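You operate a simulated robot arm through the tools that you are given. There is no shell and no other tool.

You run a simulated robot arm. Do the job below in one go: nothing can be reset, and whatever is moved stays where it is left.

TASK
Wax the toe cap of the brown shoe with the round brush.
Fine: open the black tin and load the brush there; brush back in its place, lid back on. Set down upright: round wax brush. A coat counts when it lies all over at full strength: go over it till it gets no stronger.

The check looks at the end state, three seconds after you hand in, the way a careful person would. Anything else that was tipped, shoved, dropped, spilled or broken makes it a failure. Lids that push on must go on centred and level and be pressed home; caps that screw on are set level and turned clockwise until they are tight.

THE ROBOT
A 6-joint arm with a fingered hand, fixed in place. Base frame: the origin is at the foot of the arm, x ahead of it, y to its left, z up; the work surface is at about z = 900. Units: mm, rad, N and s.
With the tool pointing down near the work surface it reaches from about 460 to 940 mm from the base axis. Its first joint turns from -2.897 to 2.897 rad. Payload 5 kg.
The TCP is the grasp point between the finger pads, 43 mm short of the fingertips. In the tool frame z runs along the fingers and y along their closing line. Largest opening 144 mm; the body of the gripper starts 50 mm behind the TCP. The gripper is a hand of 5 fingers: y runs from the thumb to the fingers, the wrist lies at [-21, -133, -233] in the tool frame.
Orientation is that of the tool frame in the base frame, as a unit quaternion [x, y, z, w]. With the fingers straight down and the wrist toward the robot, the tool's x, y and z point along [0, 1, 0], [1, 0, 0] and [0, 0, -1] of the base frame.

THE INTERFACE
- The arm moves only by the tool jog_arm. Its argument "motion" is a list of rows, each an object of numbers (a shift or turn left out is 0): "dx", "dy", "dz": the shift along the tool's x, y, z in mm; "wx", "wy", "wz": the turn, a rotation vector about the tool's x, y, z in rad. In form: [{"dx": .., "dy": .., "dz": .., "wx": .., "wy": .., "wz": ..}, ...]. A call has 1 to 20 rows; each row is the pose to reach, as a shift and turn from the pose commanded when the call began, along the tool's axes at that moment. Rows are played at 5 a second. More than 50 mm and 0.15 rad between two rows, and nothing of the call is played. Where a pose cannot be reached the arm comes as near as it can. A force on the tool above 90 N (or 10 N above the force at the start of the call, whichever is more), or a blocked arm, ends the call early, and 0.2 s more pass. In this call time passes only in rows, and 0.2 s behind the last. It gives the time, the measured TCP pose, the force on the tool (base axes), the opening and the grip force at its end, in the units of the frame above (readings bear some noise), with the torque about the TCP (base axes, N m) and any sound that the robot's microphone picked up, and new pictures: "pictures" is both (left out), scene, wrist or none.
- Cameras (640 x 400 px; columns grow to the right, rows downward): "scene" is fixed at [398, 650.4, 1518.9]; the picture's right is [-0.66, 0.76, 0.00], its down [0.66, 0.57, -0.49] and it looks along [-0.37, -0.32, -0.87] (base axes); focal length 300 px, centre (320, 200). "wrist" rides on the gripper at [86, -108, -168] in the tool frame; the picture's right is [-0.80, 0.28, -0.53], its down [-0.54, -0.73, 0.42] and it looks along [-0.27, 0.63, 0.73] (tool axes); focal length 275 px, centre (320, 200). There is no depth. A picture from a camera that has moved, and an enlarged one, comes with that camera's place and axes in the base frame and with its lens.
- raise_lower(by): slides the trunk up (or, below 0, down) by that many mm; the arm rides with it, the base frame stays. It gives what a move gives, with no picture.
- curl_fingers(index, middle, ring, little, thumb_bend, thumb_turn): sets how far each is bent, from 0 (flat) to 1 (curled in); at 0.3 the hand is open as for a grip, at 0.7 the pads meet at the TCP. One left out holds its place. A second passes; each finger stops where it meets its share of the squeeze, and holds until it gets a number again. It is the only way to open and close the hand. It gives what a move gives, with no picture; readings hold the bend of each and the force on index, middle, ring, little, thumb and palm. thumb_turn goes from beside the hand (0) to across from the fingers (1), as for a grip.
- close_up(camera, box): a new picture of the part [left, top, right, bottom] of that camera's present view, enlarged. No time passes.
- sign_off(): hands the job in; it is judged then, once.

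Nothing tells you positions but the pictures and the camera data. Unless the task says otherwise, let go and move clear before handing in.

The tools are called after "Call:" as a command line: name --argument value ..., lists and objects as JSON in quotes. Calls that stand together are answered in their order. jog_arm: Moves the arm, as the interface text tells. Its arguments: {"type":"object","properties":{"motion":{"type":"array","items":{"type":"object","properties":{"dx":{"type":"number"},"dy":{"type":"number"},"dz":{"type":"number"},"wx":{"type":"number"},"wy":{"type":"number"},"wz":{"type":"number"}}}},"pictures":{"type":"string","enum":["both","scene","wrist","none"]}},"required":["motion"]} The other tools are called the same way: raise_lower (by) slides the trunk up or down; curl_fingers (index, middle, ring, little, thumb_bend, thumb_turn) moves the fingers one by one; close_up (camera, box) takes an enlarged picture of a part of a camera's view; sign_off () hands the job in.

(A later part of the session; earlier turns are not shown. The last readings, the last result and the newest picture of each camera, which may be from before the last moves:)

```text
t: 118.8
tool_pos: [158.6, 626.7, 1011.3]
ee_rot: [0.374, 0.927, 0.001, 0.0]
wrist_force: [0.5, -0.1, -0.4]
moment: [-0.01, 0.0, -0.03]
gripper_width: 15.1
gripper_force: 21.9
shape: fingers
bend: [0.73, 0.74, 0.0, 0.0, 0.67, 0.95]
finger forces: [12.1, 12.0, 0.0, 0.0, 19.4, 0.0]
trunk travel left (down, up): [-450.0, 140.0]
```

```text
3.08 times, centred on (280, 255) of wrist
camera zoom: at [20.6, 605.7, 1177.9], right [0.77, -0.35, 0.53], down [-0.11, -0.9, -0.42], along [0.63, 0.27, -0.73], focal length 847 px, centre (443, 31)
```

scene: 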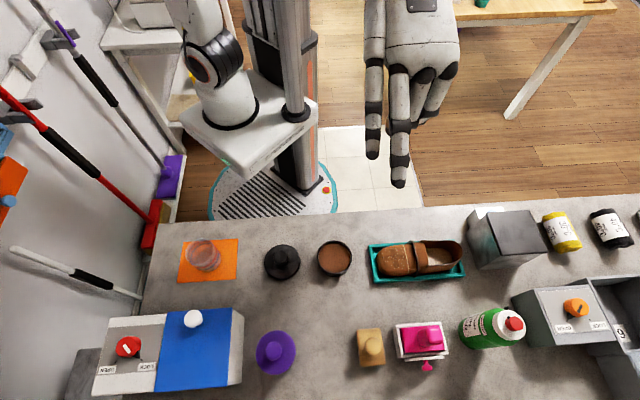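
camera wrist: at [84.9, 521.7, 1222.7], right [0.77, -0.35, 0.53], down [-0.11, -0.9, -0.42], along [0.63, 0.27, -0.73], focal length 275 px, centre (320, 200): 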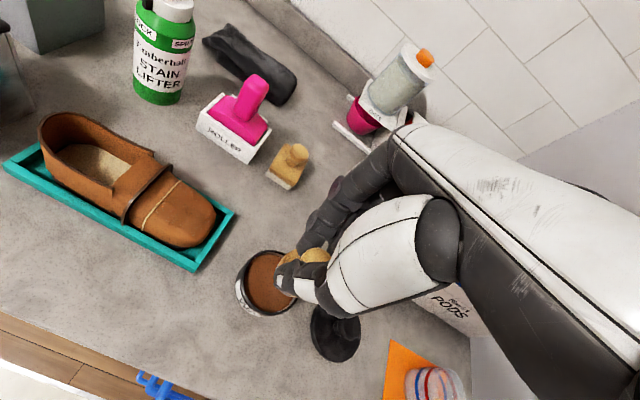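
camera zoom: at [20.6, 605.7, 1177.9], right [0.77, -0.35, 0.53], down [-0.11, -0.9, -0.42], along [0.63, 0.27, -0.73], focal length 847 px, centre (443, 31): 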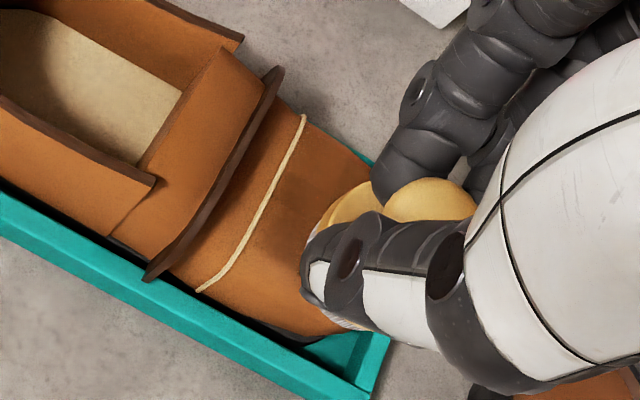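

Call:
jog_arm --motion '[{"dz": 1}, {"dz": 2}]' --pictures "none"

Call:
jog_arm --motion '[{"dz": 1}, {"dz": 2}]' --pictures "none"

Call:
jog_arm --motion '[{"dz": 0.7}, {"dz": 1.3}]' --pictures "none"

```text
t: 119.4
tool_pos: [160.0, 625.1, 1007.3]
ee_rot: [0.373, 0.928, 0.001, 0.0]
wrist_force: [0.7, 0.3, -1.0]
moment: [0.0, -0.02, 0.03]
gripper_width: 15.1
gripper_force: 21.9
shape: fingers
bend: [0.73, 0.74, 0.0, 0.0, 0.67, 0.95]
finger forces: [12.1, 12.0, 0.0, 0.0, 19.3, 0.0]
trunk travel left (down, up): [-450.0, 140.0]
```

```text
t: 120.0
tool_pos: [159.2, 624.2, 1005.8]
ee_rot: [0.373, 0.928, 0.001, 0.001]
wrist_force: [-0.2, -0.8, 1.6]
moment: [0.01, 0.01, -0.01]
gripper_width: 14.9
gripper_force: 22.0
shape: fingers
bend: [0.73, 0.74, 0.0, 0.0, 0.67, 0.95]
finger forces: [12.5, 12.2, 0.0, 0.0, 19.6, 0.0]
trunk travel left (down, up): [-450.0, 140.0]
```

```text
t: 120.6
tool_pos: [158.0, 625.8, 1004.9]
ee_rot: [0.373, 0.928, 0.002, 0.0]
wrist_force: [0.4, -1.9, 8.0]
moment: [-0.04, 0.18, 0.03]
gripper_width: 15.1
gripper_force: 23.9
shape: fingers
bend: [0.73, 0.74, 0.0, 0.0, 0.67, 0.95]
finger forces: [14.3, 12.6, 0.1, 0.0, 20.4, 0.0]
trunk travel left (down, up): [-450.0, 140.0]
```

Contact at about 8 N. I'll stroke gently in a raster over the top of the cap, watching the grip.

Call:
jog_arm --motion '[{"dx": 3}, {"dx": 6}, {"dx": 9}, {"dx": 9, "dy": 4}, {"dx": 6, "dy": 6, "dz": 0.3}, {"dx": 2, "dy": 6, "dz": 0.3}, {"dx": -2, "dy": 6, "dz": 0.3}, {"dx": -6, "dy": 6, "dz": 0.5}, {"dx": -6, "dy": 2, "dz": 0.3}, {"dx": -6, "dy": -2, "dz": 0.3}, {"dx": -2, "dy": -2}, {"dx": 2, "dy": -2}, {"dx": 6, "dy": -2}, {"dx": 6, "dy": -6, "dz": 0.3}, {"dx": 2, "dy": -6, "dz": 0.3}, {"dx": -2, "dy": -6, "dz": 0.3}, {"dx": -5, "dy": -5, "dz": 0.3}, {"dx": 0, "dy": 0}]' --pictures "none"

Call:
close_up --camera "wrist" --box '[200, 190, 360, 320]'

```text
t: 124.4
tool_pos: [157.1, 622.9, 1003.9]
ee_rot: [0.373, 0.928, 0.0, 0.0]
wrist_force: [-5.6, -8.3, 12.3]
moment: [-0.42, 0.67, 0.16]
gripper_width: 15.0
gripper_force: 27.3
shape: fingers
bend: [0.73, 0.74, 0.0, 0.0, 0.67, 0.94]
finger forces: [8.6, 14.0, 0.0, 0.1, 30.1, 0.1]
trunk travel left (down, up): [-450.0, 140.0]
```

```text
3.08 times, centred on (280, 255) of wrist
camera zoom: at [19.3, 603.7, 1172.7], right [0.77, -0.35, 0.53], down [-0.11, -0.9, -0.42], along [0.63, 0.27, -0.73], focal length 847 px, centre (443, 31)
```

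zoom: 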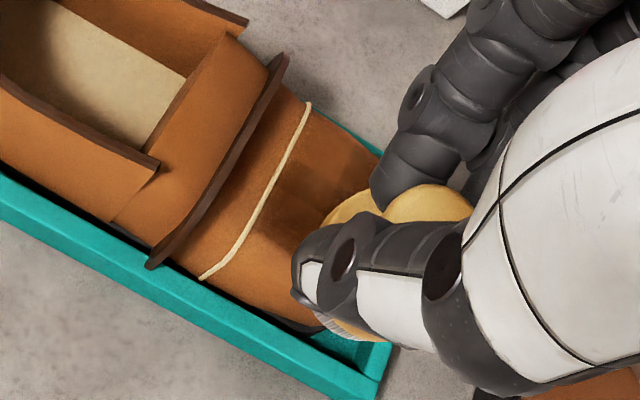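

The coat is clearly darkening near the seam. I'll lift and inspect both the coat and the brush in the grip.

Call:
jog_arm --motion '[{"dz": -5}, {"dz": -30}, {"dx": -40, "dz": -60}, {"dx": -85, "dz": -60}, {"dx": -120, "dy": -20, "dz": -60}]' --pictures "none"

Call:
close_up --camera "scene" --box '[365, 233, 445, 288]'

Call:
close_up --camera "wrist" --box '[120, 160, 240, 270]'

Call:
close_up --camera "wrist" --box '[220, 210, 360, 330]'

```text
t: 125.6
tool_pos: [230.5, 527.1, 1065.3]
ee_rot: [0.373, 0.928, 0.001, -0.001]
wrist_force: [0.2, 0.4, -0.5]
moment: [-0.03, 0.04, -0.02]
gripper_width: 14.4
gripper_force: 24.8
shape: fingers
bend: [0.73, 0.74, 0.0, 0.0, 0.67, 0.94]
finger forces: [12.8, 14.8, 0.1, 0.1, 21.9, 0.0]
trunk travel left (down, up): [-450.0, 140.0]
```

```text
7.27 times, centred on (405, 260) of scene
camera zoom: at [398.0, 650.4, 1518.9], right [-0.66, 0.76, 0.0], down [0.66, 0.57, -0.49], along [-0.37, -0.32, -0.87], focal length 2180 px, centre (-298, -240)
```

zoom: 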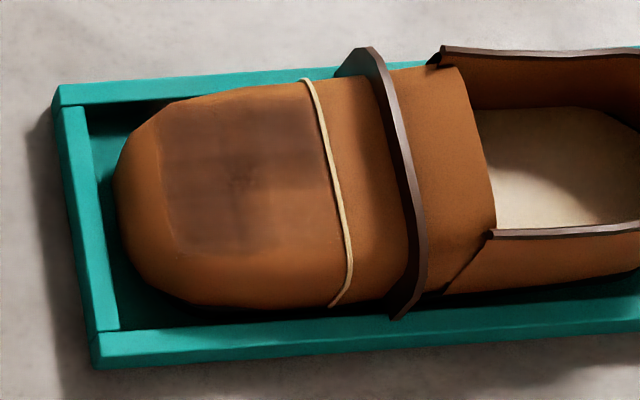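

```text
3.64 times, centred on (180, 215) of wrist
camera zoom: at [93.1, 506.9, 1231.6], right [0.77, -0.35, 0.53], down [-0.11, -0.9, -0.43], along [0.63, 0.27, -0.73], focal length 1001 px, centre (829, 146)
```

zoom: 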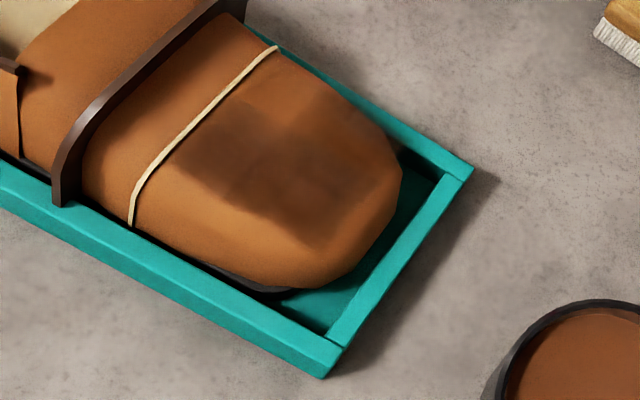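

```text
3.33 times, centred on (290, 270) of wrist
camera zoom: at [93.1, 506.9, 1231.6], right [0.77, -0.35, 0.53], down [-0.11, -0.9, -0.43], along [0.63, 0.27, -0.73], focal length 918 px, centre (420, -33)
```

zoom: 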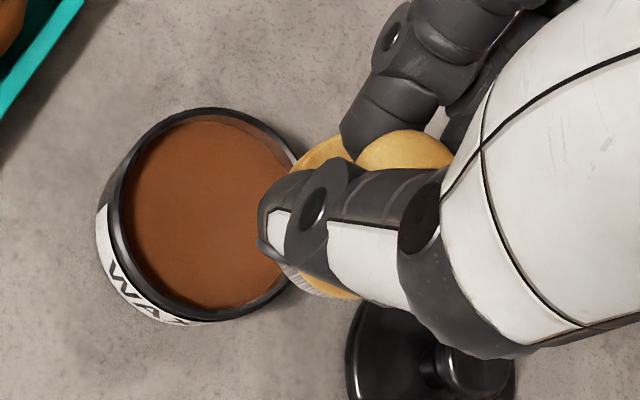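

The coat is now clearly visible across the flat top of the cap, ending where the tip slopes down. I'll test coating the tip slope by tilting the brush about 0.6 rad toward it, approaching with a stand-off first.

Call:
jog_arm --motion '[{"dx": 40, "dy": 7}, {"dx": 80, "dy": 13}, {"dx": 85, "dy": 20, "wy": 0.1}, {"dx": 80, "dy": 20, "dz": 5, "wy": 0.24}, {"dx": 70, "dy": 20, "dz": 15, "wy": 0.38}, {"dx": 62, "dy": 20, "dz": 30, "wy": 0.5}, {"dx": 56, "dy": 20, "dz": 50, "wy": 0.6}, {"dx": 56, "dy": 20, "dz": 68, "wy": 0.6}]' --pictures "both"

Call:
close_up --camera "wrist" --box '[180, 190, 380, 350]'

Call:
close_up --camera "scene" --box '[300, 180, 480, 310]'

```text
t: 127.4
tool_pos: [205.4, 580.5, 994.2]
ee_rot: [0.356, 0.887, 0.11, -0.273]
wrist_force: [0.5, 0.2, -0.9]
moment: [0.02, -0.02, 0.03]
gripper_width: 14.2
gripper_force: 22.5
shape: fingers
bend: [0.73, 0.74, 0.0, 0.0, 0.67, 0.94]
finger forces: [9.9, 14.0, 0.0, 0.1, 20.7, 0.0]
trunk travel left (down, up): [-450.0, 140.0]
camera wrist: at [145.8, 485.2, 1182.1], right [0.89, -0.46, -0.01], down [-0.35, -0.67, -0.66], along [0.3, 0.59, -0.75], focal length 275 px, centre (320, 200)
```

scene: 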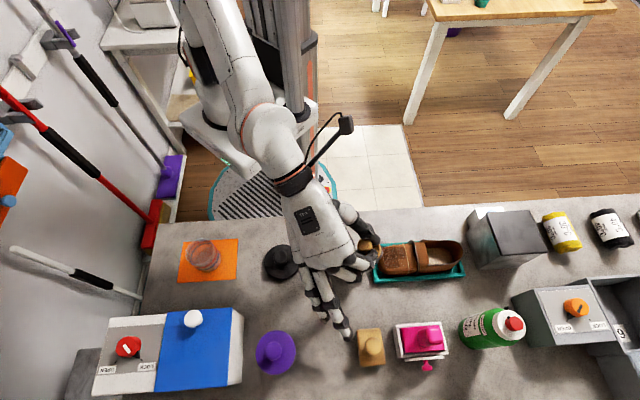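
wrist: 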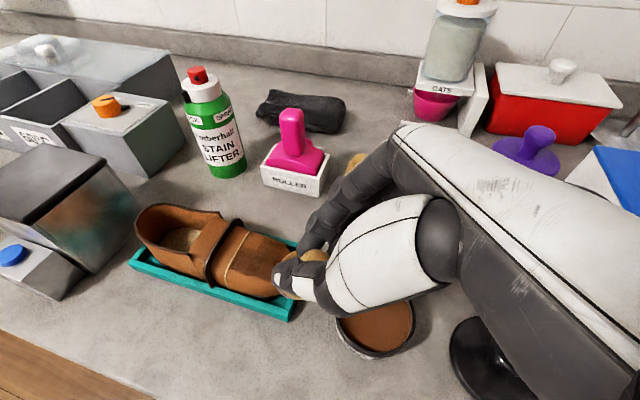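

```text
2.50 times, centred on (280, 270) of wrist
camera zoom: at [145.8, 485.2, 1182.1], right [0.89, -0.46, -0.01], down [-0.35, -0.67, -0.66], along [0.3, 0.59, -0.75], focal length 688 px, centre (420, 25)
```

zoom: 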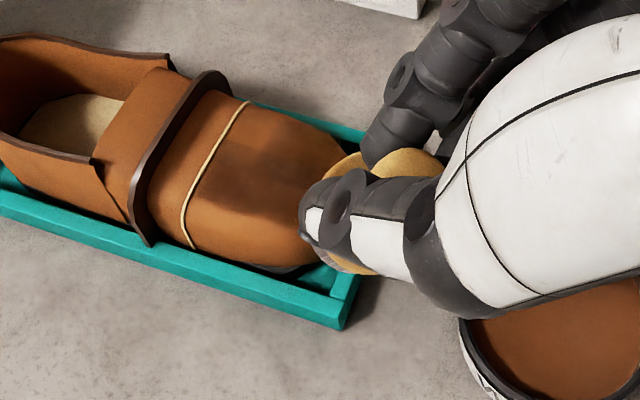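

```text
3.08 times, centred on (390, 245) of scene
camera zoom: at [398.0, 650.4, 1518.9], right [-0.66, 0.76, 0.0], down [0.66, 0.57, -0.49], along [-0.37, -0.32, -0.87], focal length 922 px, centre (105, 62)
```

zoom: 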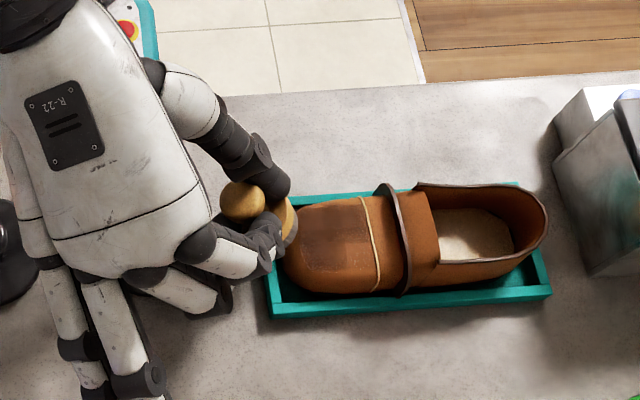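

I can see the tilted brush facing the toe tip with some gap. I'll advance along the brush's own axis in small steps until it touches.

Call:
jog_arm --motion '[{"dz": 2}, {"dz": 4}]' --pictures "none"

Call:
jog_arm --motion '[{"dz": 1.5}, {"dz": 3}]' --pictures "none"

Call:
jog_arm --motion '[{"dz": 1.5}, {"dz": 2.5}]' --pictures "none"

Call:
close_up --camera "scene" --box '[340, 210, 450, 300]'

```text
t: 128.0
tool_pos: [204.1, 582.1, 993.4]
ee_rot: [0.356, 0.886, 0.111, -0.274]
wrist_force: [0.7, 0.0, -0.7]
moment: [-0.04, 0.0, -0.02]
gripper_width: 14.0
gripper_force: 22.4
shape: fingers
bend: [0.73, 0.74, 0.0, 0.0, 0.67, 0.94]
finger forces: [10.0, 13.9, 0.0, 0.1, 20.7, 0.0]
trunk travel left (down, up): [-450.0, 140.0]
```

```text
t: 128.6
tool_pos: [203.0, 584.5, 991.1]
ee_rot: [0.357, 0.886, 0.111, -0.275]
wrist_force: [-0.5, 0.3, -0.3]
moment: [0.0, -0.01, 0.0]
gripper_width: 14.1
gripper_force: 21.8
shape: fingers
bend: [0.73, 0.74, 0.0, 0.0, 0.67, 0.94]
finger forces: [9.8, 13.9, 0.0, 0.0, 20.7, 0.0]
trunk travel left (down, up): [-450.0, 140.0]
```

```text
t: 129.2
tool_pos: [201.6, 585.8, 988.4]
ee_rot: [0.357, 0.886, 0.11, -0.274]
wrist_force: [0.1, 0.0, -1.6]
moment: [-0.03, 0.0, 0.02]
gripper_width: 14.1
gripper_force: 22.4
shape: fingers
bend: [0.73, 0.74, 0.0, 0.0, 0.67, 0.94]
finger forces: [9.9, 13.9, 0.1, 0.0, 20.7, 0.0]
trunk travel left (down, up): [-450.0, 140.0]
```

```text
4.44 times, centred on (395, 255) of scene
camera zoom: at [398.0, 650.4, 1518.9], right [-0.66, 0.76, 0.0], down [0.66, 0.57, -0.49], along [-0.37, -0.32, -0.87], focal length 1332 px, centre (-13, -44)
```

zoom: 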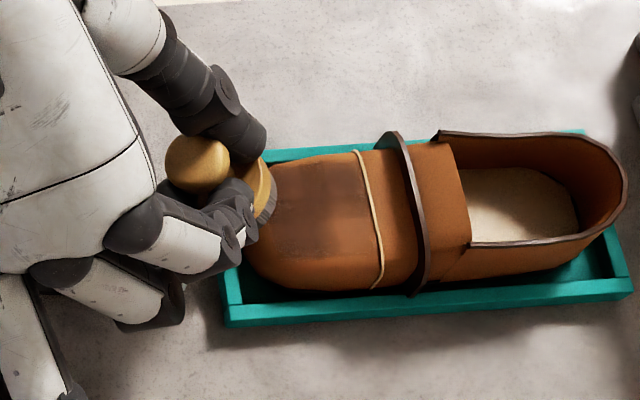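

Call:
jog_arm --motion '[{"dz": 1.5}, {"dz": 3}]' --pictures "none"

Call:
jog_arm --motion '[{"dz": 1}, {"dz": 2}]' --pictures "none"

Call:
jog_arm --motion '[{"dz": 1}, {"dz": 2}]' --pictures "none"

```text
t: 129.8
tool_pos: [200.0, 586.2, 986.7]
ee_rot: [0.356, 0.887, 0.111, -0.274]
wrist_force: [-0.8, 0.2, -0.9]
moment: [-0.02, 0.0, 0.01]
gripper_width: 14.2
gripper_force: 22.4
shape: fingers
bend: [0.73, 0.74, 0.0, 0.0, 0.67, 0.94]
finger forces: [10.0, 13.8, 0.0, 0.0, 20.6, 0.1]
trunk travel left (down, up): [-450.0, 140.0]
```

```text
t: 130.4
tool_pos: [198.4, 586.3, 984.4]
ee_rot: [0.356, 0.887, 0.11, -0.274]
wrist_force: [0.4, -0.6, 0.0]
moment: [-0.01, 0.04, 0.05]
gripper_width: 14.1
gripper_force: 22.5
shape: fingers
bend: [0.73, 0.74, 0.0, 0.0, 0.67, 0.94]
finger forces: [9.9, 13.9, 0.0, 0.1, 21.0, 0.0]
trunk travel left (down, up): [-450.0, 140.0]
```

```text
t: 131.0
tool_pos: [198.3, 587.8, 983.6]
ee_rot: [0.356, 0.886, 0.113, -0.275]
wrist_force: [3.9, -3.5, 7.2]
moment: [-0.02, 0.08, 0.05]
gripper_width: 13.9
gripper_force: 25.0
shape: fingers
bend: [0.73, 0.74, 0.0, 0.0, 0.67, 0.94]
finger forces: [13.0, 14.0, 0.1, 0.1, 22.5, 0.1]
trunk travel left (down, up): [-450.0, 140.0]
```

Contact on the tip slope with a normal force of about 9 N, matching the tilt. I'll stroke sideways along the tip.

Call:
jog_arm --motion '[{"dy": 3}, {"dy": 6, "dz": 0.3}, {"dy": 9, "dz": 0.6}, {"dx": 3, "dy": 9, "dz": 0.5}, {"dx": 3, "dy": 5, "dz": 0.2}, {"dx": 3, "dy": 0}, {"dx": 3, "dy": -5, "dz": 0.2}, {"dx": 3, "dy": -9, "dz": 0.5}, {"dx": -2, "dy": -9, "dz": 0.6}, {"dx": -3, "dy": -5, "dz": 0.4}, {"dx": -3, "dy": 0, "dz": 0.2}, {"dx": -3, "dy": 5, "dz": 0.4}, {"dx": -3, "dy": 9, "dz": 0.6}, {"dx": 0, "dy": 5, "dz": 0.3}, {"dx": 0, "dy": 0}]' --pictures "none"

Call:
close_up --camera "scene" --box '[340, 210, 450, 300]'

Call:
jog_arm --motion '[{"dz": -6}, {"dz": -20}, {"dz": -50}, {"dz": -90}]' --pictures "none"

Call:
close_up --camera "scene" --box '[365, 233, 445, 288]'

Call:
close_up --camera "wrist" --box '[160, 190, 340, 320]'

```text
t: 134.2
tool_pos: [198.4, 586.6, 984.1]
ee_rot: [0.356, 0.887, 0.111, -0.274]
wrist_force: [-1.1, -0.4, -1.0]
moment: [0.0, 0.0, 0.01]
gripper_width: 14.1
gripper_force: 23.4
shape: fingers
bend: [0.73, 0.74, 0.0, 0.0, 0.67, 0.94]
finger forces: [9.1, 14.6, 0.0, 0.0, 24.1, 0.0]
trunk travel left (down, up): [-450.0, 140.0]
```

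```text
4.44 times, centred on (395, 255) of scene
camera zoom: at [398.0, 650.4, 1518.9], right [-0.66, 0.76, 0.0], down [0.66, 0.57, -0.49], along [-0.37, -0.32, -0.87], focal length 1332 px, centre (-13, -44)
```

zoom: 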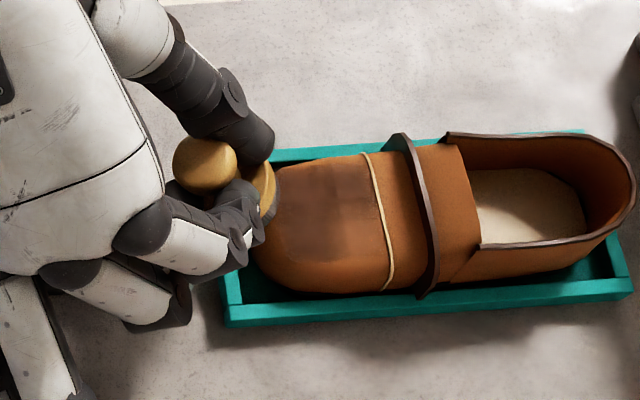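

```text
t: 135.2
tool_pos: [235.2, 552.3, 1057.3]
ee_rot: [0.356, 0.887, 0.112, -0.273]
wrist_force: [-0.6, -0.2, -0.4]
moment: [0.0, -0.03, -0.01]
gripper_width: 13.7
gripper_force: 23.3
shape: fingers
bend: [0.73, 0.74, 0.0, 0.0, 0.68, 0.94]
finger forces: [9.0, 14.2, 0.0, 0.0, 23.6, 0.1]
trunk travel left (down, up): [-450.0, 140.0]
```

```text
7.27 times, centred on (405, 260) of scene
camera zoom: at [398.0, 650.4, 1518.9], right [-0.66, 0.76, 0.0], down [0.66, 0.57, -0.49], along [-0.37, -0.32, -0.87], focal length 2180 px, centre (-298, -240)
```

zoom: 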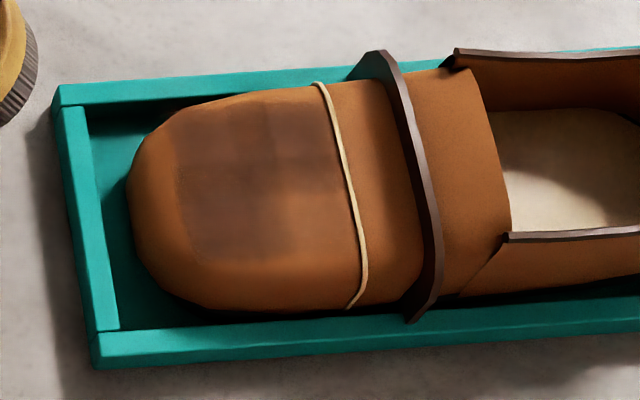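

```text
3.08 times, centred on (250, 255) of wrist
camera zoom: at [173.9, 455.7, 1244.2], right [0.89, -0.46, -0.01], down [-0.35, -0.67, -0.66], along [0.3, 0.59, -0.75], focal length 847 px, centre (535, 31)
```

zoom: 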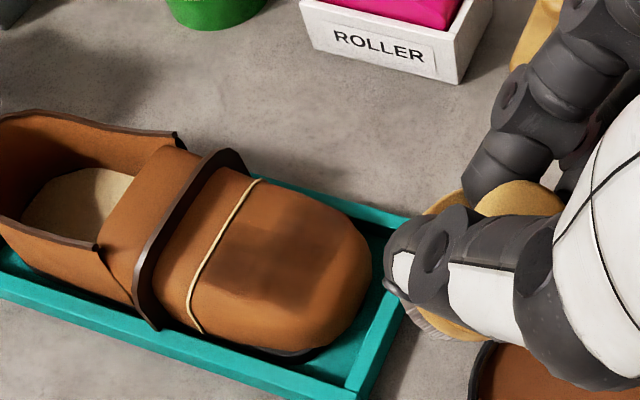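

The tip slope took no wax, and the coat shows straight edges: the waxable area is the flat rectangular top panel up to the seam. The shoe slid about 4 mm back in its tray, so I'll use only light vertical pressure from here. I'll inspect the panel up close.

Call:
close_up --camera "scene" --box '[378, 238, 416, 276]'

Call:
close_up --camera "wrist" --box '[205, 225, 275, 285]'

```text
10.53 times, centred on (397, 257) of scene
camera zoom: at [398.0, 650.4, 1518.9], right [-0.66, 0.76, 0.0], down [0.66, 0.57, -0.49], along [-0.37, -0.32, -0.87], focal length 3155 px, centre (-490, -400)
```

zoom: 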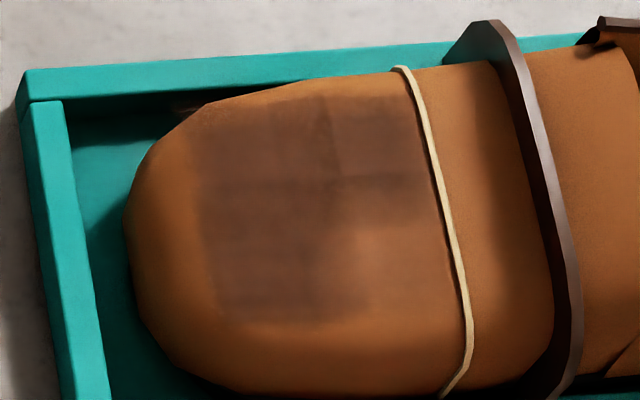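

```text
6.67 times, centred on (240, 255) of wrist
camera zoom: at [173.9, 455.7, 1244.2], right [0.89, -0.46, -0.01], down [-0.35, -0.67, -0.66], along [0.3, 0.59, -0.75], focal length 1835 px, centre (853, -167)
```

zoom: 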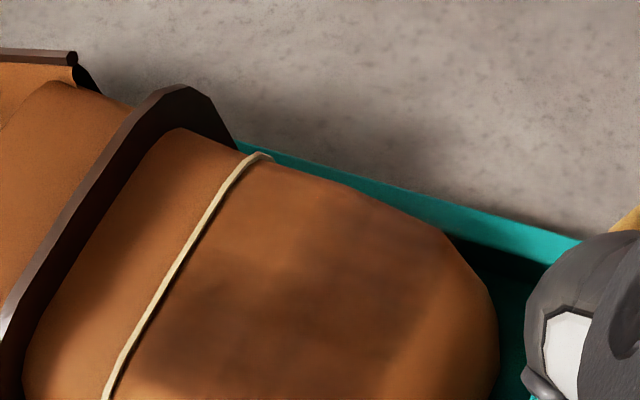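

The coated panel is about 46 × 48 mm; its far-side corner by the seam is still lighter. I'll level the hand and check the brush in the grip, then reload at the tin.

Call:
jog_arm --motion '[{"wy": -0.12}, {"wy": -0.24}, {"wy": -0.36}, {"wy": -0.48}, {"wy": -0.6}]' --pictures "wrist"

Call:
close_up --camera "wrist" --box '[200, 200, 360, 330]'

```text
t: 136.4
tool_pos: [233.9, 553.1, 1055.7]
ee_rot: [0.374, 0.928, 0.001, 0.001]
wrist_force: [0.3, -0.7, -1.0]
moment: [-0.01, -0.01, 0.06]
gripper_width: 13.4
gripper_force: 21.1
shape: fingers
bend: [0.73, 0.74, 0.0, 0.0, 0.68, 0.94]
finger forces: [8.7, 13.1, 0.0, 0.0, 21.7, 0.0]
trunk travel left (down, up): [-450.0, 140.0]
camera wrist: at [95.9, 532.8, 1224.6], right [0.77, -0.35, 0.54], down [-0.11, -0.9, -0.42], along [0.63, 0.27, -0.73], focal length 275 px, centre (320, 200)
```

wrist: 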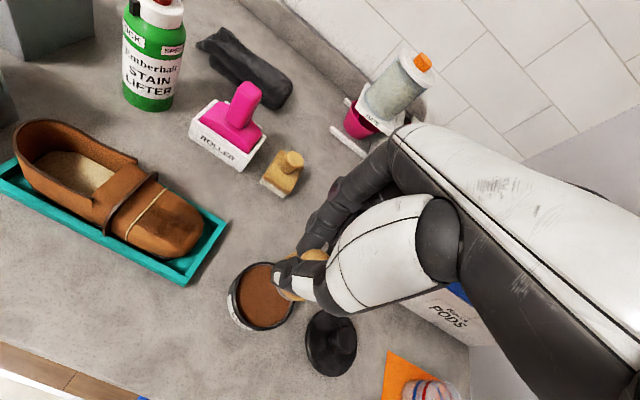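

```text
3.08 times, centred on (280, 265) of wrist
camera zoom: at [95.9, 532.8, 1224.6], right [0.77, -0.35, 0.54], down [-0.11, -0.9, -0.42], along [0.63, 0.27, -0.73], focal length 847 px, centre (443, 0)
```

zoom: 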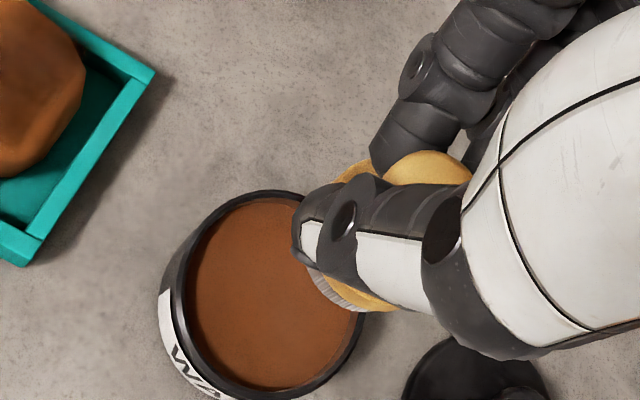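

The brush has tipped about 13° in the grip (its bottom swung toward the thumb side). I'll press it squarely on the flat wax, which should reload it and help re-level it, accounting for the offset.

Call:
jog_arm --motion '[{"dx": 7, "dy": -5, "dz": 10}, {"dx": 7, "dy": -5, "dz": 35}, {"dx": 7, "dy": -5, "dz": 52}]' --pictures "none"

Call:
close_up --camera "wrist" --box '[200, 200, 360, 330]'

```text
t: 137.2
tool_pos: [227.4, 554.7, 1005.6]
ee_rot: [0.373, 0.928, 0.001, 0.001]
wrist_force: [0.2, 0.9, -0.1]
moment: [0.01, 0.0, -0.01]
gripper_width: 13.3
gripper_force: 21.7
shape: fingers
bend: [0.73, 0.74, 0.0, 0.0, 0.68, 0.94]
finger forces: [8.6, 13.1, 0.0, 0.0, 21.8, 0.0]
trunk travel left (down, up): [-450.0, 140.0]
```

```text
3.08 times, centred on (280, 265) of wrist
camera zoom: at [87.8, 534.7, 1173.4], right [0.77, -0.35, 0.53], down [-0.11, -0.9, -0.43], along [0.63, 0.27, -0.73], focal length 847 px, centre (443, 0)
```

zoom: 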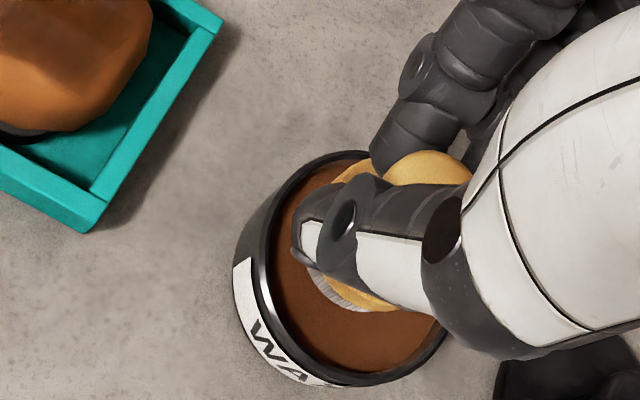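

Call:
jog_arm --motion '[{"dy": -4, "dz": 4}, {"dy": -4, "dz": 8}]' --pictures "none"

Call:
jog_arm --motion '[{"dz": 1.5}, {"dz": 3}]' --pictures "none"

Call:
jog_arm --motion '[{"dz": 1}, {"dz": 2}]' --pictures "none"

Call:
jog_arm --motion '[{"dz": 1}, {"dz": 2}]' --pictures "none"

Call:
close_up --camera "wrist" --box '[200, 200, 360, 330]'

```text
t: 137.8
tool_pos: [224.4, 551.4, 997.1]
ee_rot: [0.373, 0.928, 0.0, 0.001]
wrist_force: [0.3, -0.8, -1.0]
moment: [-0.01, 0.0, -0.01]
gripper_width: 13.7
gripper_force: 21.8
shape: fingers
bend: [0.73, 0.74, 0.0, 0.0, 0.68, 0.94]
finger forces: [8.6, 13.0, 0.0, 0.1, 21.7, 0.0]
trunk travel left (down, up): [-450.0, 140.0]
```

```text
t: 138.4
tool_pos: [224.6, 550.9, 995.4]
ee_rot: [0.374, 0.928, 0.001, 0.0]
wrist_force: [-0.6, -0.2, -1.1]
moment: [0.03, 0.01, -0.02]
gripper_width: 13.3
gripper_force: 21.5
shape: fingers
bend: [0.73, 0.74, 0.0, 0.0, 0.68, 0.94]
finger forces: [8.6, 13.0, 0.0, 0.1, 21.8, 0.1]
trunk travel left (down, up): [-450.0, 140.0]
```

```text
t: 139.0
tool_pos: [224.3, 550.5, 992.5]
ee_rot: [0.373, 0.928, 0.001, 0.0]
wrist_force: [0.4, -0.2, -0.4]
moment: [-0.03, 0.0, 0.01]
gripper_width: 13.5
gripper_force: 21.8
shape: fingers
bend: [0.73, 0.74, 0.0, 0.0, 0.68, 0.94]
finger forces: [8.6, 13.0, 0.0, 0.0, 21.8, 0.1]
trunk travel left (down, up): [-450.0, 140.0]
```

```text
t: 139.6
tool_pos: [223.3, 551.7, 991.2]
ee_rot: [0.373, 0.928, 0.001, -0.001]
wrist_force: [0.7, 0.3, -1.1]
moment: [0.02, -0.01, 0.02]
gripper_width: 13.6
gripper_force: 21.4
shape: fingers
bend: [0.73, 0.74, 0.0, 0.0, 0.68, 0.94]
finger forces: [8.6, 13.0, 0.0, 0.1, 21.9, 0.0]
trunk travel left (down, up): [-450.0, 140.0]
```

```text
3.08 times, centred on (280, 265) of wrist
camera zoom: at [84.8, 531.2, 1158.5], right [0.77, -0.35, 0.53], down [-0.11, -0.9, -0.42], along [0.63, 0.27, -0.73], focal length 847 px, centre (443, 0)
```

zoom: 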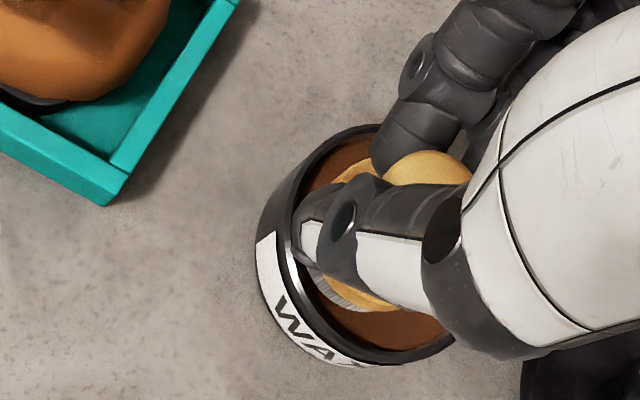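

Call:
jog_arm --motion '[{"dz": 1}, {"dz": 2}]' --pictures "none"

Call:
jog_arm --motion '[{"dz": 0.7}, {"dz": 1.4}]' --pictures "none"

Call:
jog_arm --motion '[{"dz": 0.7}, {"dz": 1.4}]' --pictures "none"

Call:
close_up --camera "wrist" --box '[200, 200, 360, 330]'

```text
t: 140.2
tool_pos: [224.6, 552.1, 990.0]
ee_rot: [0.373, 0.928, 0.002, 0.0]
wrist_force: [-1.1, -0.6, 10.6]
moment: [-0.11, 0.29, 0.04]
gripper_width: 13.5
gripper_force: 24.4
shape: fingers
bend: [0.73, 0.74, 0.0, 0.0, 0.68, 0.94]
finger forces: [8.8, 13.5, 0.0, 0.0, 25.7, 0.1]
trunk travel left (down, up): [-450.0, 140.0]
```

```text
t: 140.8
tool_pos: [222.6, 551.2, 990.1]
ee_rot: [0.373, 0.928, 0.003, 0.0]
wrist_force: [-0.6, -1.7, 25.3]
moment: [-0.14, 0.6, 0.05]
gripper_width: 13.5
gripper_force: 29.4
shape: fingers
bend: [0.73, 0.74, 0.0, 0.0, 0.68, 0.94]
finger forces: [12.0, 14.0, 0.1, 0.1, 33.2, 0.0]
trunk travel left (down, up): [-450.0, 140.0]
```

```text
t: 141.4
tool_pos: [224.0, 550.4, 989.1]
ee_rot: [0.372, 0.928, 0.005, 0.0]
wrist_force: [1.0, -1.5, 37.7]
moment: [-0.16, 0.82, 0.11]
gripper_width: 13.2
gripper_force: 35.4
shape: fingers
bend: [0.73, 0.74, 0.0, 0.0, 0.68, 0.94]
finger forces: [16.6, 14.4, 0.0, 0.0, 40.0, 0.0]
trunk travel left (down, up): [-450.0, 140.0]
```

```text
3.08 times, centred on (280, 265) of wrist
camera zoom: at [84.6, 529.6, 1156.8], right [0.77, -0.35, 0.53], down [-0.11, -0.9, -0.43], along [0.63, 0.27, -0.73], focal length 847 px, centre (443, 0)
```

zoom: 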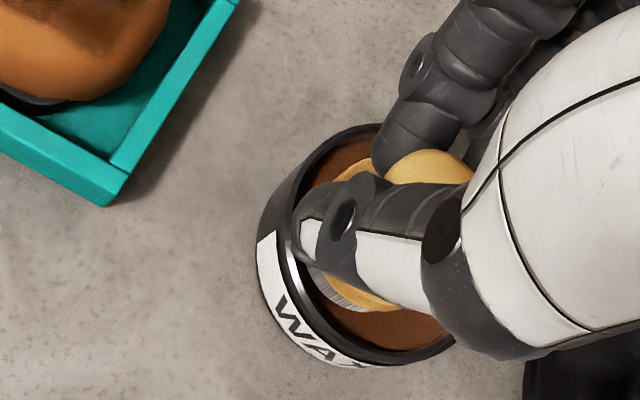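

The brush contacts the wax nearly level, so it has mostly shifted in the grip rather than tipped. It's reloaded; I'll lift and carry it over the panel's centre and check with the wrist view.

Call:
jog_arm --motion '[{"dz": -10}, {"dz": -40}, {"dz": -65}, {"dx": 40, "dy": 5, "dz": -65}, {"dx": 80, "dy": 11, "dz": -65}, {"dx": 118, "dy": 16.5, "dz": -65}, {"dx": 118, "dy": 16.5, "dz": -35}]' --pictures "none"

Call:
close_up --camera "wrist" --box '[180, 180, 380, 330]'

Call:
close_up --camera "scene" --box '[340, 200, 480, 310]'

```text
t: 143.0
tool_pos: [150.5, 646.7, 1020.0]
ee_rot: [0.373, 0.928, 0.001, 0.0]
wrist_force: [-0.7, -0.5, 0.2]
moment: [0.01, -0.02, 0.0]
gripper_width: 13.1
gripper_force: 23.5
shape: fingers
bend: [0.73, 0.74, 0.0, 0.0, 0.68, 0.94]
finger forces: [8.9, 13.6, 0.0, 0.0, 23.6, 0.0]
trunk travel left (down, up): [-450.0, 140.0]
```

```text
2.67 times, centred on (280, 255) of wrist
camera zoom: at [11.8, 625.9, 1187.1], right [0.77, -0.35, 0.53], down [-0.11, -0.9, -0.43], along [0.63, 0.27, -0.73], focal length 734 px, centre (427, 53)
```

zoom: 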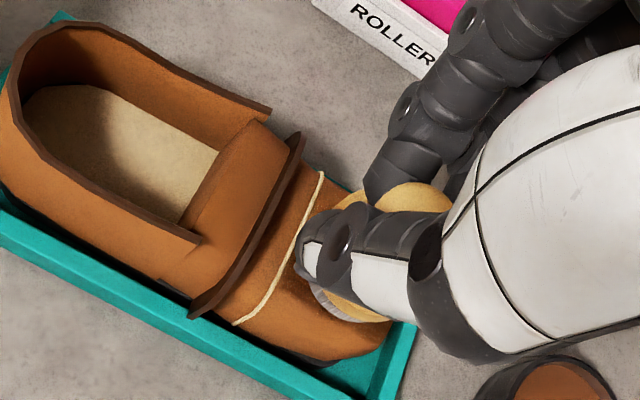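

```text
3.64 times, centred on (410, 255) of scene
camera zoom: at [398.0, 650.4, 1518.9], right [-0.66, 0.76, 0.0], down [0.66, 0.57, -0.49], along [-0.37, -0.32, -0.87], focal length 1090 px, centre (-7, 0)
```

zoom: 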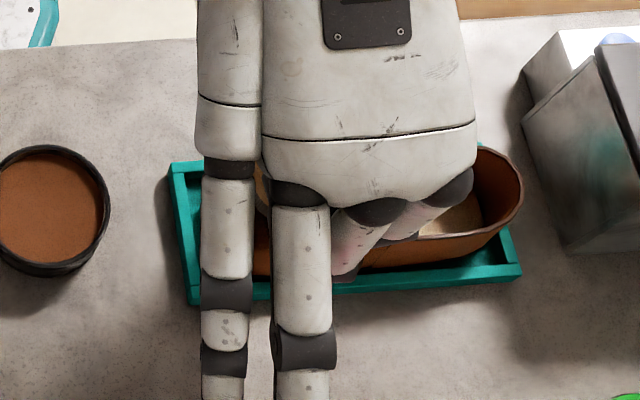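

By this view the panel centre is about 7 mm further to +q than the brush, which explains the lighter far side. I'll shift 7 mm and lower to contact.

Call:
jog_arm --motion '[{"dy": 4, "dz": 3}, {"dx": -1, "dy": 7, "dz": 8}, {"dx": -1, "dy": 7, "dz": 11}]' --pictures "none"

Call:
jog_arm --motion '[{"dz": 1}, {"dz": 2}]' --pictures "none"

Call:
jog_arm --motion '[{"dz": 1}, {"dz": 2}]' --pictures "none"

```text
t: 143.8
tool_pos: [155.7, 648.4, 1008.1]
ee_rot: [0.373, 0.928, 0.001, 0.0]
wrist_force: [0.0, -0.9, -0.6]
moment: [-0.02, -0.01, -0.02]
gripper_width: 13.6
gripper_force: 23.3
shape: fingers
bend: [0.73, 0.74, 0.0, 0.0, 0.68, 0.94]
finger forces: [8.8, 13.7, 0.1, 0.0, 23.5, 0.1]
trunk travel left (down, up): [-450.0, 140.0]
```

```text
t: 144.4
tool_pos: [156.7, 648.3, 1007.3]
ee_rot: [0.373, 0.928, 0.002, 0.0]
wrist_force: [0.0, -0.1, -0.5]
moment: [0.02, -0.05, 0.07]
gripper_width: 13.3
gripper_force: 22.9
shape: fingers
bend: [0.73, 0.74, 0.0, 0.0, 0.68, 0.94]
finger forces: [8.8, 13.7, 0.0, 0.0, 23.5, 0.0]
trunk travel left (down, up): [-450.0, 140.0]
```

```text
t: 145.0
tool_pos: [155.9, 648.7, 1005.7]
ee_rot: [0.373, 0.928, 0.001, 0.001]
wrist_force: [0.7, -1.8, 5.1]
moment: [-0.08, 0.12, -0.01]
gripper_width: 13.4
gripper_force: 23.4
shape: fingers
bend: [0.73, 0.74, 0.0, 0.0, 0.68, 0.94]
finger forces: [9.3, 14.3, 0.1, 0.1, 24.5, 0.0]
trunk travel left (down, up): [-450.0, 140.0]
```

Contact at 5 N. I'll run a gentle raster covering the whole panel from here.

Call:
jog_arm --motion '[{"dx": 2, "dy": 3, "dz": 0.3}, {"dx": 4, "dy": 6, "dz": 0.4}, {"dx": 4, "dy": 10, "dz": 0.6}, {"dx": 0, "dy": 10, "dz": 0.6}, {"dx": -4, "dy": 10, "dz": 0.6}, {"dx": -8, "dy": 10, "dz": 0.8}, {"dx": -8, "dy": 6, "dz": 0.6}, {"dx": -4, "dy": 5, "dz": 0.4}, {"dx": 0, "dy": 5, "dz": 0.4}, {"dx": 4, "dy": 5, "dz": 0.4}, {"dx": 4, "dy": 0, "dz": 0.3}, {"dx": 0, "dy": 0, "dz": 0.2}, {"dx": -4, "dy": 0, "dz": 0.3}, {"dx": -8, "dy": 0, "dz": 0.5}, {"dx": -8, "dy": -5, "dz": 0.6}, {"dx": -4, "dy": -6, "dz": 0.4}, {"dx": 0, "dy": -6, "dz": 0.4}, {"dx": 4, "dy": -6, "dz": 0.5}, {"dx": 4, "dy": 0, "dz": 0.3}, {"dx": 2, "dy": 4, "dz": 0.3}]' --pictures "none"

Call:
close_up --camera "wrist" --box '[180, 180, 380, 330]'

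```text
t: 149.2
tool_pos: [154.4, 653.5, 1006.4]
ee_rot: [0.372, 0.928, 0.001, 0.0]
wrist_force: [-7.7, -5.5, 13.4]
moment: [-0.33, 0.77, 0.09]
gripper_width: 12.3
gripper_force: 26.4
shape: fingers
bend: [0.73, 0.74, 0.0, 0.0, 0.69, 0.92]
finger forces: [6.0, 16.5, 0.0, 0.1, 29.5, 0.0]
trunk travel left (down, up): [-450.0, 140.0]
```

```text
2.67 times, centred on (280, 255) of wrist
camera zoom: at [15.9, 632.1, 1173.5], right [0.77, -0.35, 0.53], down [-0.11, -0.9, -0.43], along [0.63, 0.27, -0.73], focal length 734 px, centre (427, 53)
```

zoom: 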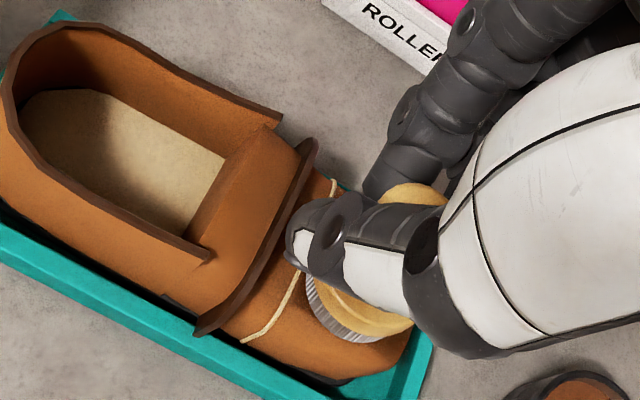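

The brush is creeping in the grip again. I'll lift off, check the coat, and plan a regrip on a flat spot before it slips out.

Call:
jog_arm --motion '[{"dz": -4}, {"dz": -25}, {"dz": -60}, {"dx": -40, "dz": -60}, {"dx": -85, "dz": -60}, {"dx": -125, "dy": -10, "dz": -60}]' --pictures "none"

Call:
close_up --camera "scene" --box '[378, 238, 416, 276]'

Call:
close_up --camera "wrist" --box '[110, 150, 230, 250]'

Call:
close_up --camera "wrist" --box '[200, 200, 360, 330]'

```text
t: 150.6
tool_pos: [239.7, 557.9, 1064.7]
ee_rot: [0.373, 0.928, 0.001, 0.0]
wrist_force: [0.8, 0.4, -1.4]
moment: [0.01, 0.02, 0.01]
gripper_width: 11.6
gripper_force: 24.6
shape: fingers
bend: [0.73, 0.74, 0.0, 0.0, 0.69, 0.92]
finger forces: [7.5, 18.3, 0.0, 0.0, 23.3, 0.0]
trunk travel left (down, up): [-450.0, 140.0]
```

```text
10.53 times, centred on (397, 257) of scene
camera zoom: at [398.0, 650.4, 1518.9], right [-0.66, 0.76, 0.0], down [0.66, 0.57, -0.49], along [-0.37, -0.32, -0.87], focal length 3155 px, centre (-490, -400)
```

zoom: 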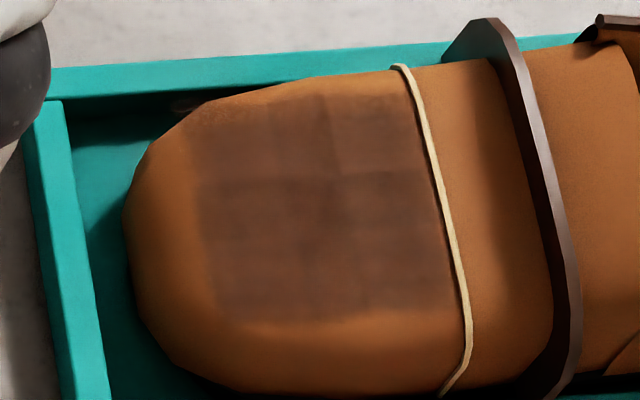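

```text
4.00 times, centred on (170, 200) of wrist
camera zoom: at [100.9, 538.7, 1232.7], right [0.77, -0.35, 0.53], down [-0.11, -0.9, -0.43], along [0.63, 0.27, -0.73], focal length 1101 px, centre (920, 200)
```

zoom: 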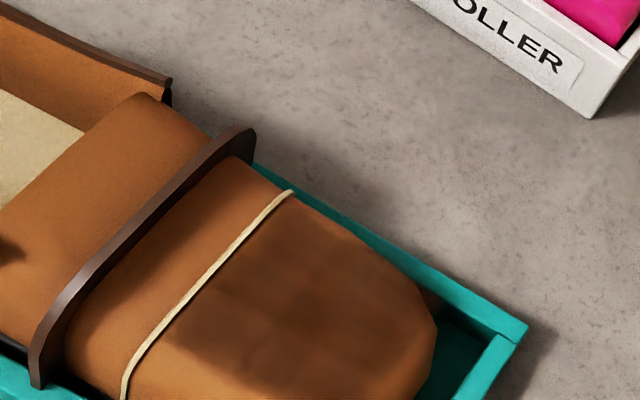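

```text
3.08 times, centred on (280, 265) of wrist
camera zoom: at [100.9, 538.7, 1232.7], right [0.77, -0.35, 0.53], down [-0.11, -0.9, -0.43], along [0.63, 0.27, -0.73], focal length 847 px, centre (443, 0)
```

zoom: 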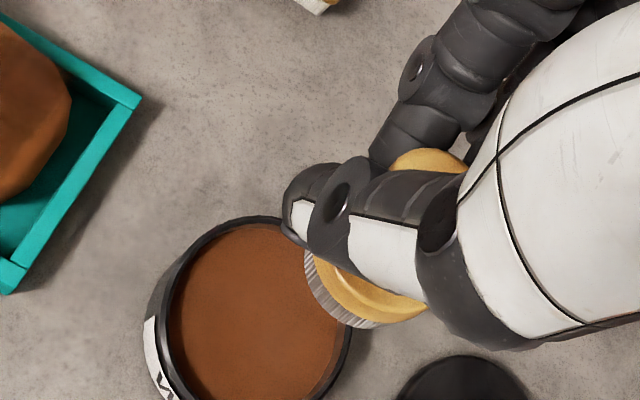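

The panel is now nearly uniform and the shoe stayed put. Before another pass I'll stand the brush on its own spot to regrip it properly, moving there high and turning the hand as in the first pick.

Call:
jog_arm --motion '[{"dz": -40}, {"dx": -8, "dy": 33, "dz": -45, "wz": -0.09}, {"dx": -16, "dy": 66, "dz": -45, "wz": -0.18}, {"dx": -24, "dy": 99, "dz": -45, "wz": -0.27}, {"dx": -31, "dy": 128, "dz": -45, "wz": -0.35}, {"dx": -36, "dy": 150.7, "dz": -45, "wz": -0.416}]' --pictures "none"

Call:
jog_arm --motion '[{"wx": -0.04, "wy": 0.08}, {"wx": -0.08, "wy": 0.16}, {"wx": -0.117, "wy": 0.233}]' --pictures "both"

Call:
close_up --camera "wrist" --box '[180, 190, 380, 340]'

```text
t: 152.0
tool_pos: [372.1, 642.3, 1110.2]
ee_rot: [0.173, 0.985, 0.001, 0.0]
wrist_force: [1.4, -0.1, -1.4]
moment: [0.02, 0.04, 0.0]
gripper_width: 11.7
gripper_force: 24.0
shape: fingers
bend: [0.73, 0.74, 0.0, 0.0, 0.69, 0.92]
finger forces: [7.5, 17.7, 0.0, 0.0, 22.8, 0.1]
trunk travel left (down, up): [-450.0, 140.0]
```

```text
t: 152.8
tool_pos: [371.5, 643.5, 1110.6]
ee_rot: [0.172, 0.976, 0.079, -0.104]
wrist_force: [0.1, -0.4, -1.0]
moment: [0.03, -0.01, -0.02]
gripper_width: 11.8
gripper_force: 23.3
shape: fingers
bend: [0.73, 0.74, 0.0, 0.0, 0.69, 0.92]
finger forces: [7.6, 17.5, 0.0, 0.0, 22.8, 0.0]
trunk travel left (down, up): [-450.0, 140.0]
camera wrist: at [282.1, 536.7, 1279.4], right [0.93, -0.09, 0.37], down [0.17, -0.77, -0.62], along [0.34, 0.64, -0.69], focal length 275 px, centre (320, 200)
```

scene: 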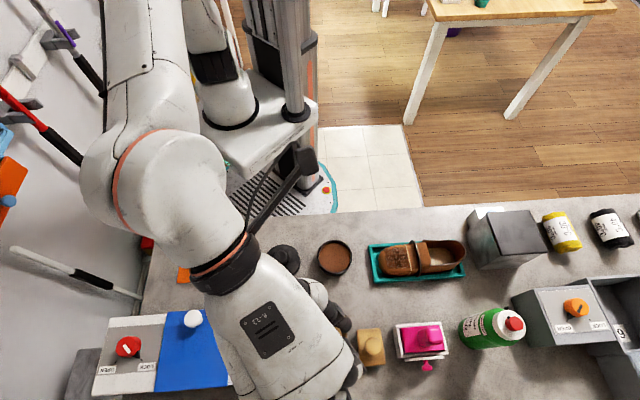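
wrist: 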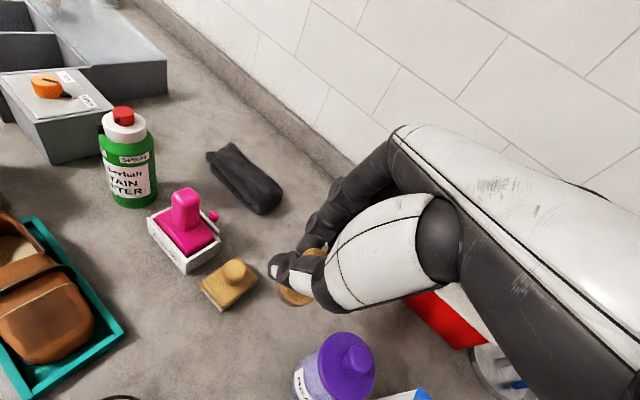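

```text
2.67 times, centred on (280, 265) of wrist
camera zoom: at [282.1, 536.7, 1279.4], right [0.93, -0.09, 0.37], down [0.17, -0.77, -0.62], along [0.34, 0.64, -0.69], focal length 734 px, centre (427, 27)
```

zoom: 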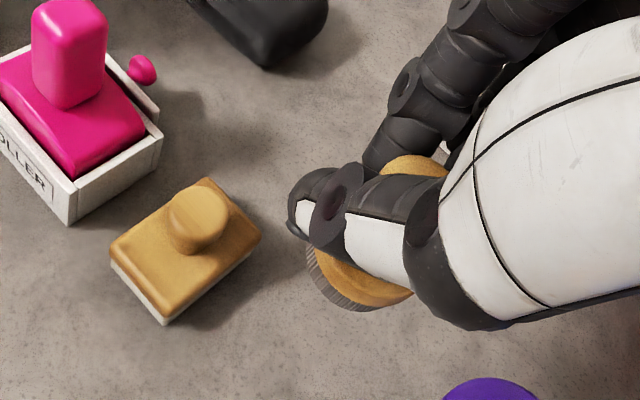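

The compensating tilt brings the brush close to vertical, but leans the hand toward the purple jar. I'll halve that lean for clearance and re-aim over the brush's spot.

Call:
jog_arm --motion '[{"dx": 4.4, "dy": -0.7, "wy": -0.056}, {"dx": 8.8, "dy": -1.5, "wy": -0.113}]' --pictures "none"

Call:
jog_arm --motion '[{"dx": -4.7, "dy": -4.6, "dz": 39}, {"dx": -9.4, "dy": -9.2, "dz": 78}, {"dx": -11.8, "dy": -11.5, "dz": 98}]' --pictures "both"

Call:
close_up --camera "wrist" --box '[200, 200, 460, 400]'

```text
t: 153.4
tool_pos: [361.2, 644.8, 1111.7]
ee_rot: [0.176, 0.981, 0.069, -0.049]
wrist_force: [-0.4, -0.4, -1.1]
moment: [0.01, 0.01, 0.02]
gripper_width: 11.7
gripper_force: 23.3
shape: fingers
bend: [0.73, 0.74, 0.0, 0.0, 0.69, 0.92]
finger forces: [7.4, 17.2, 0.0, 0.1, 22.6, 0.1]
trunk travel left (down, up): [-450.0, 140.0]
```

```text
t: 154.2
tool_pos: [361.8, 644.9, 1012.7]
ee_rot: [0.176, 0.981, 0.069, -0.048]
wrist_force: [-0.8, 0.7, -0.1]
moment: [-0.02, 0.02, 0.01]
gripper_width: 11.5
gripper_force: 23.7
shape: fingers
bend: [0.73, 0.74, 0.0, 0.0, 0.69, 0.92]
finger forces: [7.5, 17.2, 0.1, 0.1, 22.6, 0.0]
trunk travel left (down, up): [-450.0, 140.0]
camera wrist: at [253.6, 547.9, 1176.4], right [0.88, -0.09, 0.47], down [0.22, -0.79, -0.57], along [0.42, 0.6, -0.68], focal length 275 px, centre (320, 200)
```

scene: 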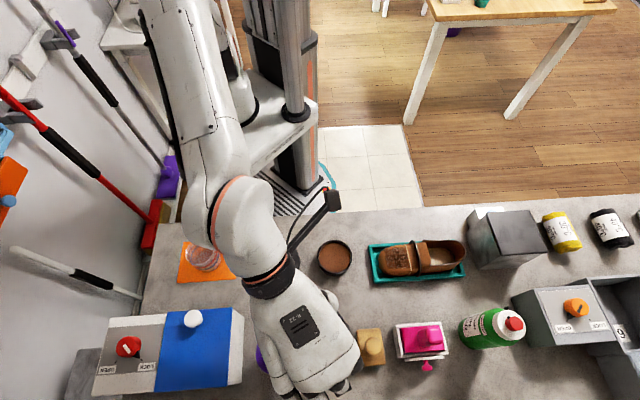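
wrist: 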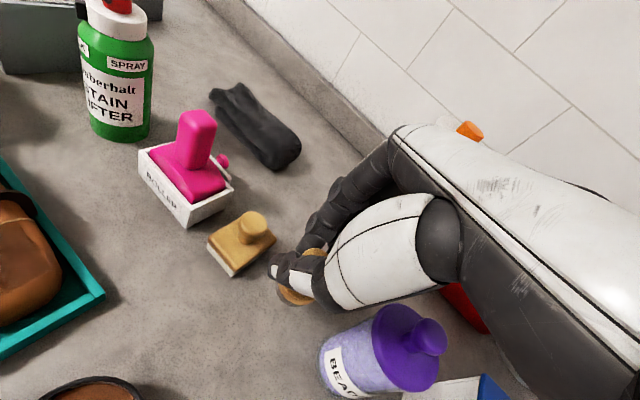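

```text
2.00 times, centred on (330, 300) of wrist
camera zoom: at [253.6, 547.9, 1176.4], right [0.88, -0.09, 0.47], down [0.22, -0.79, -0.57], along [0.42, 0.6, -0.68], focal length 551 px, centre (300, 0)
```

zoom: 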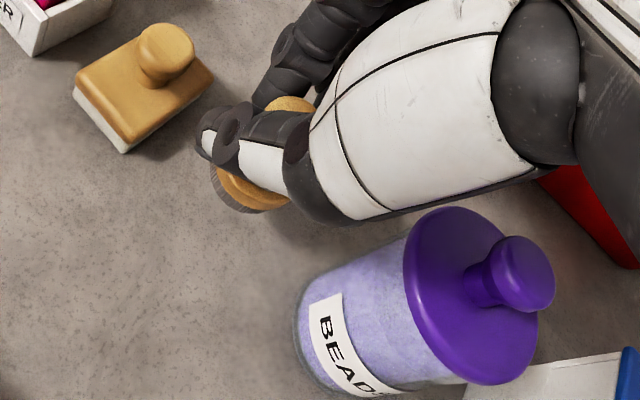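

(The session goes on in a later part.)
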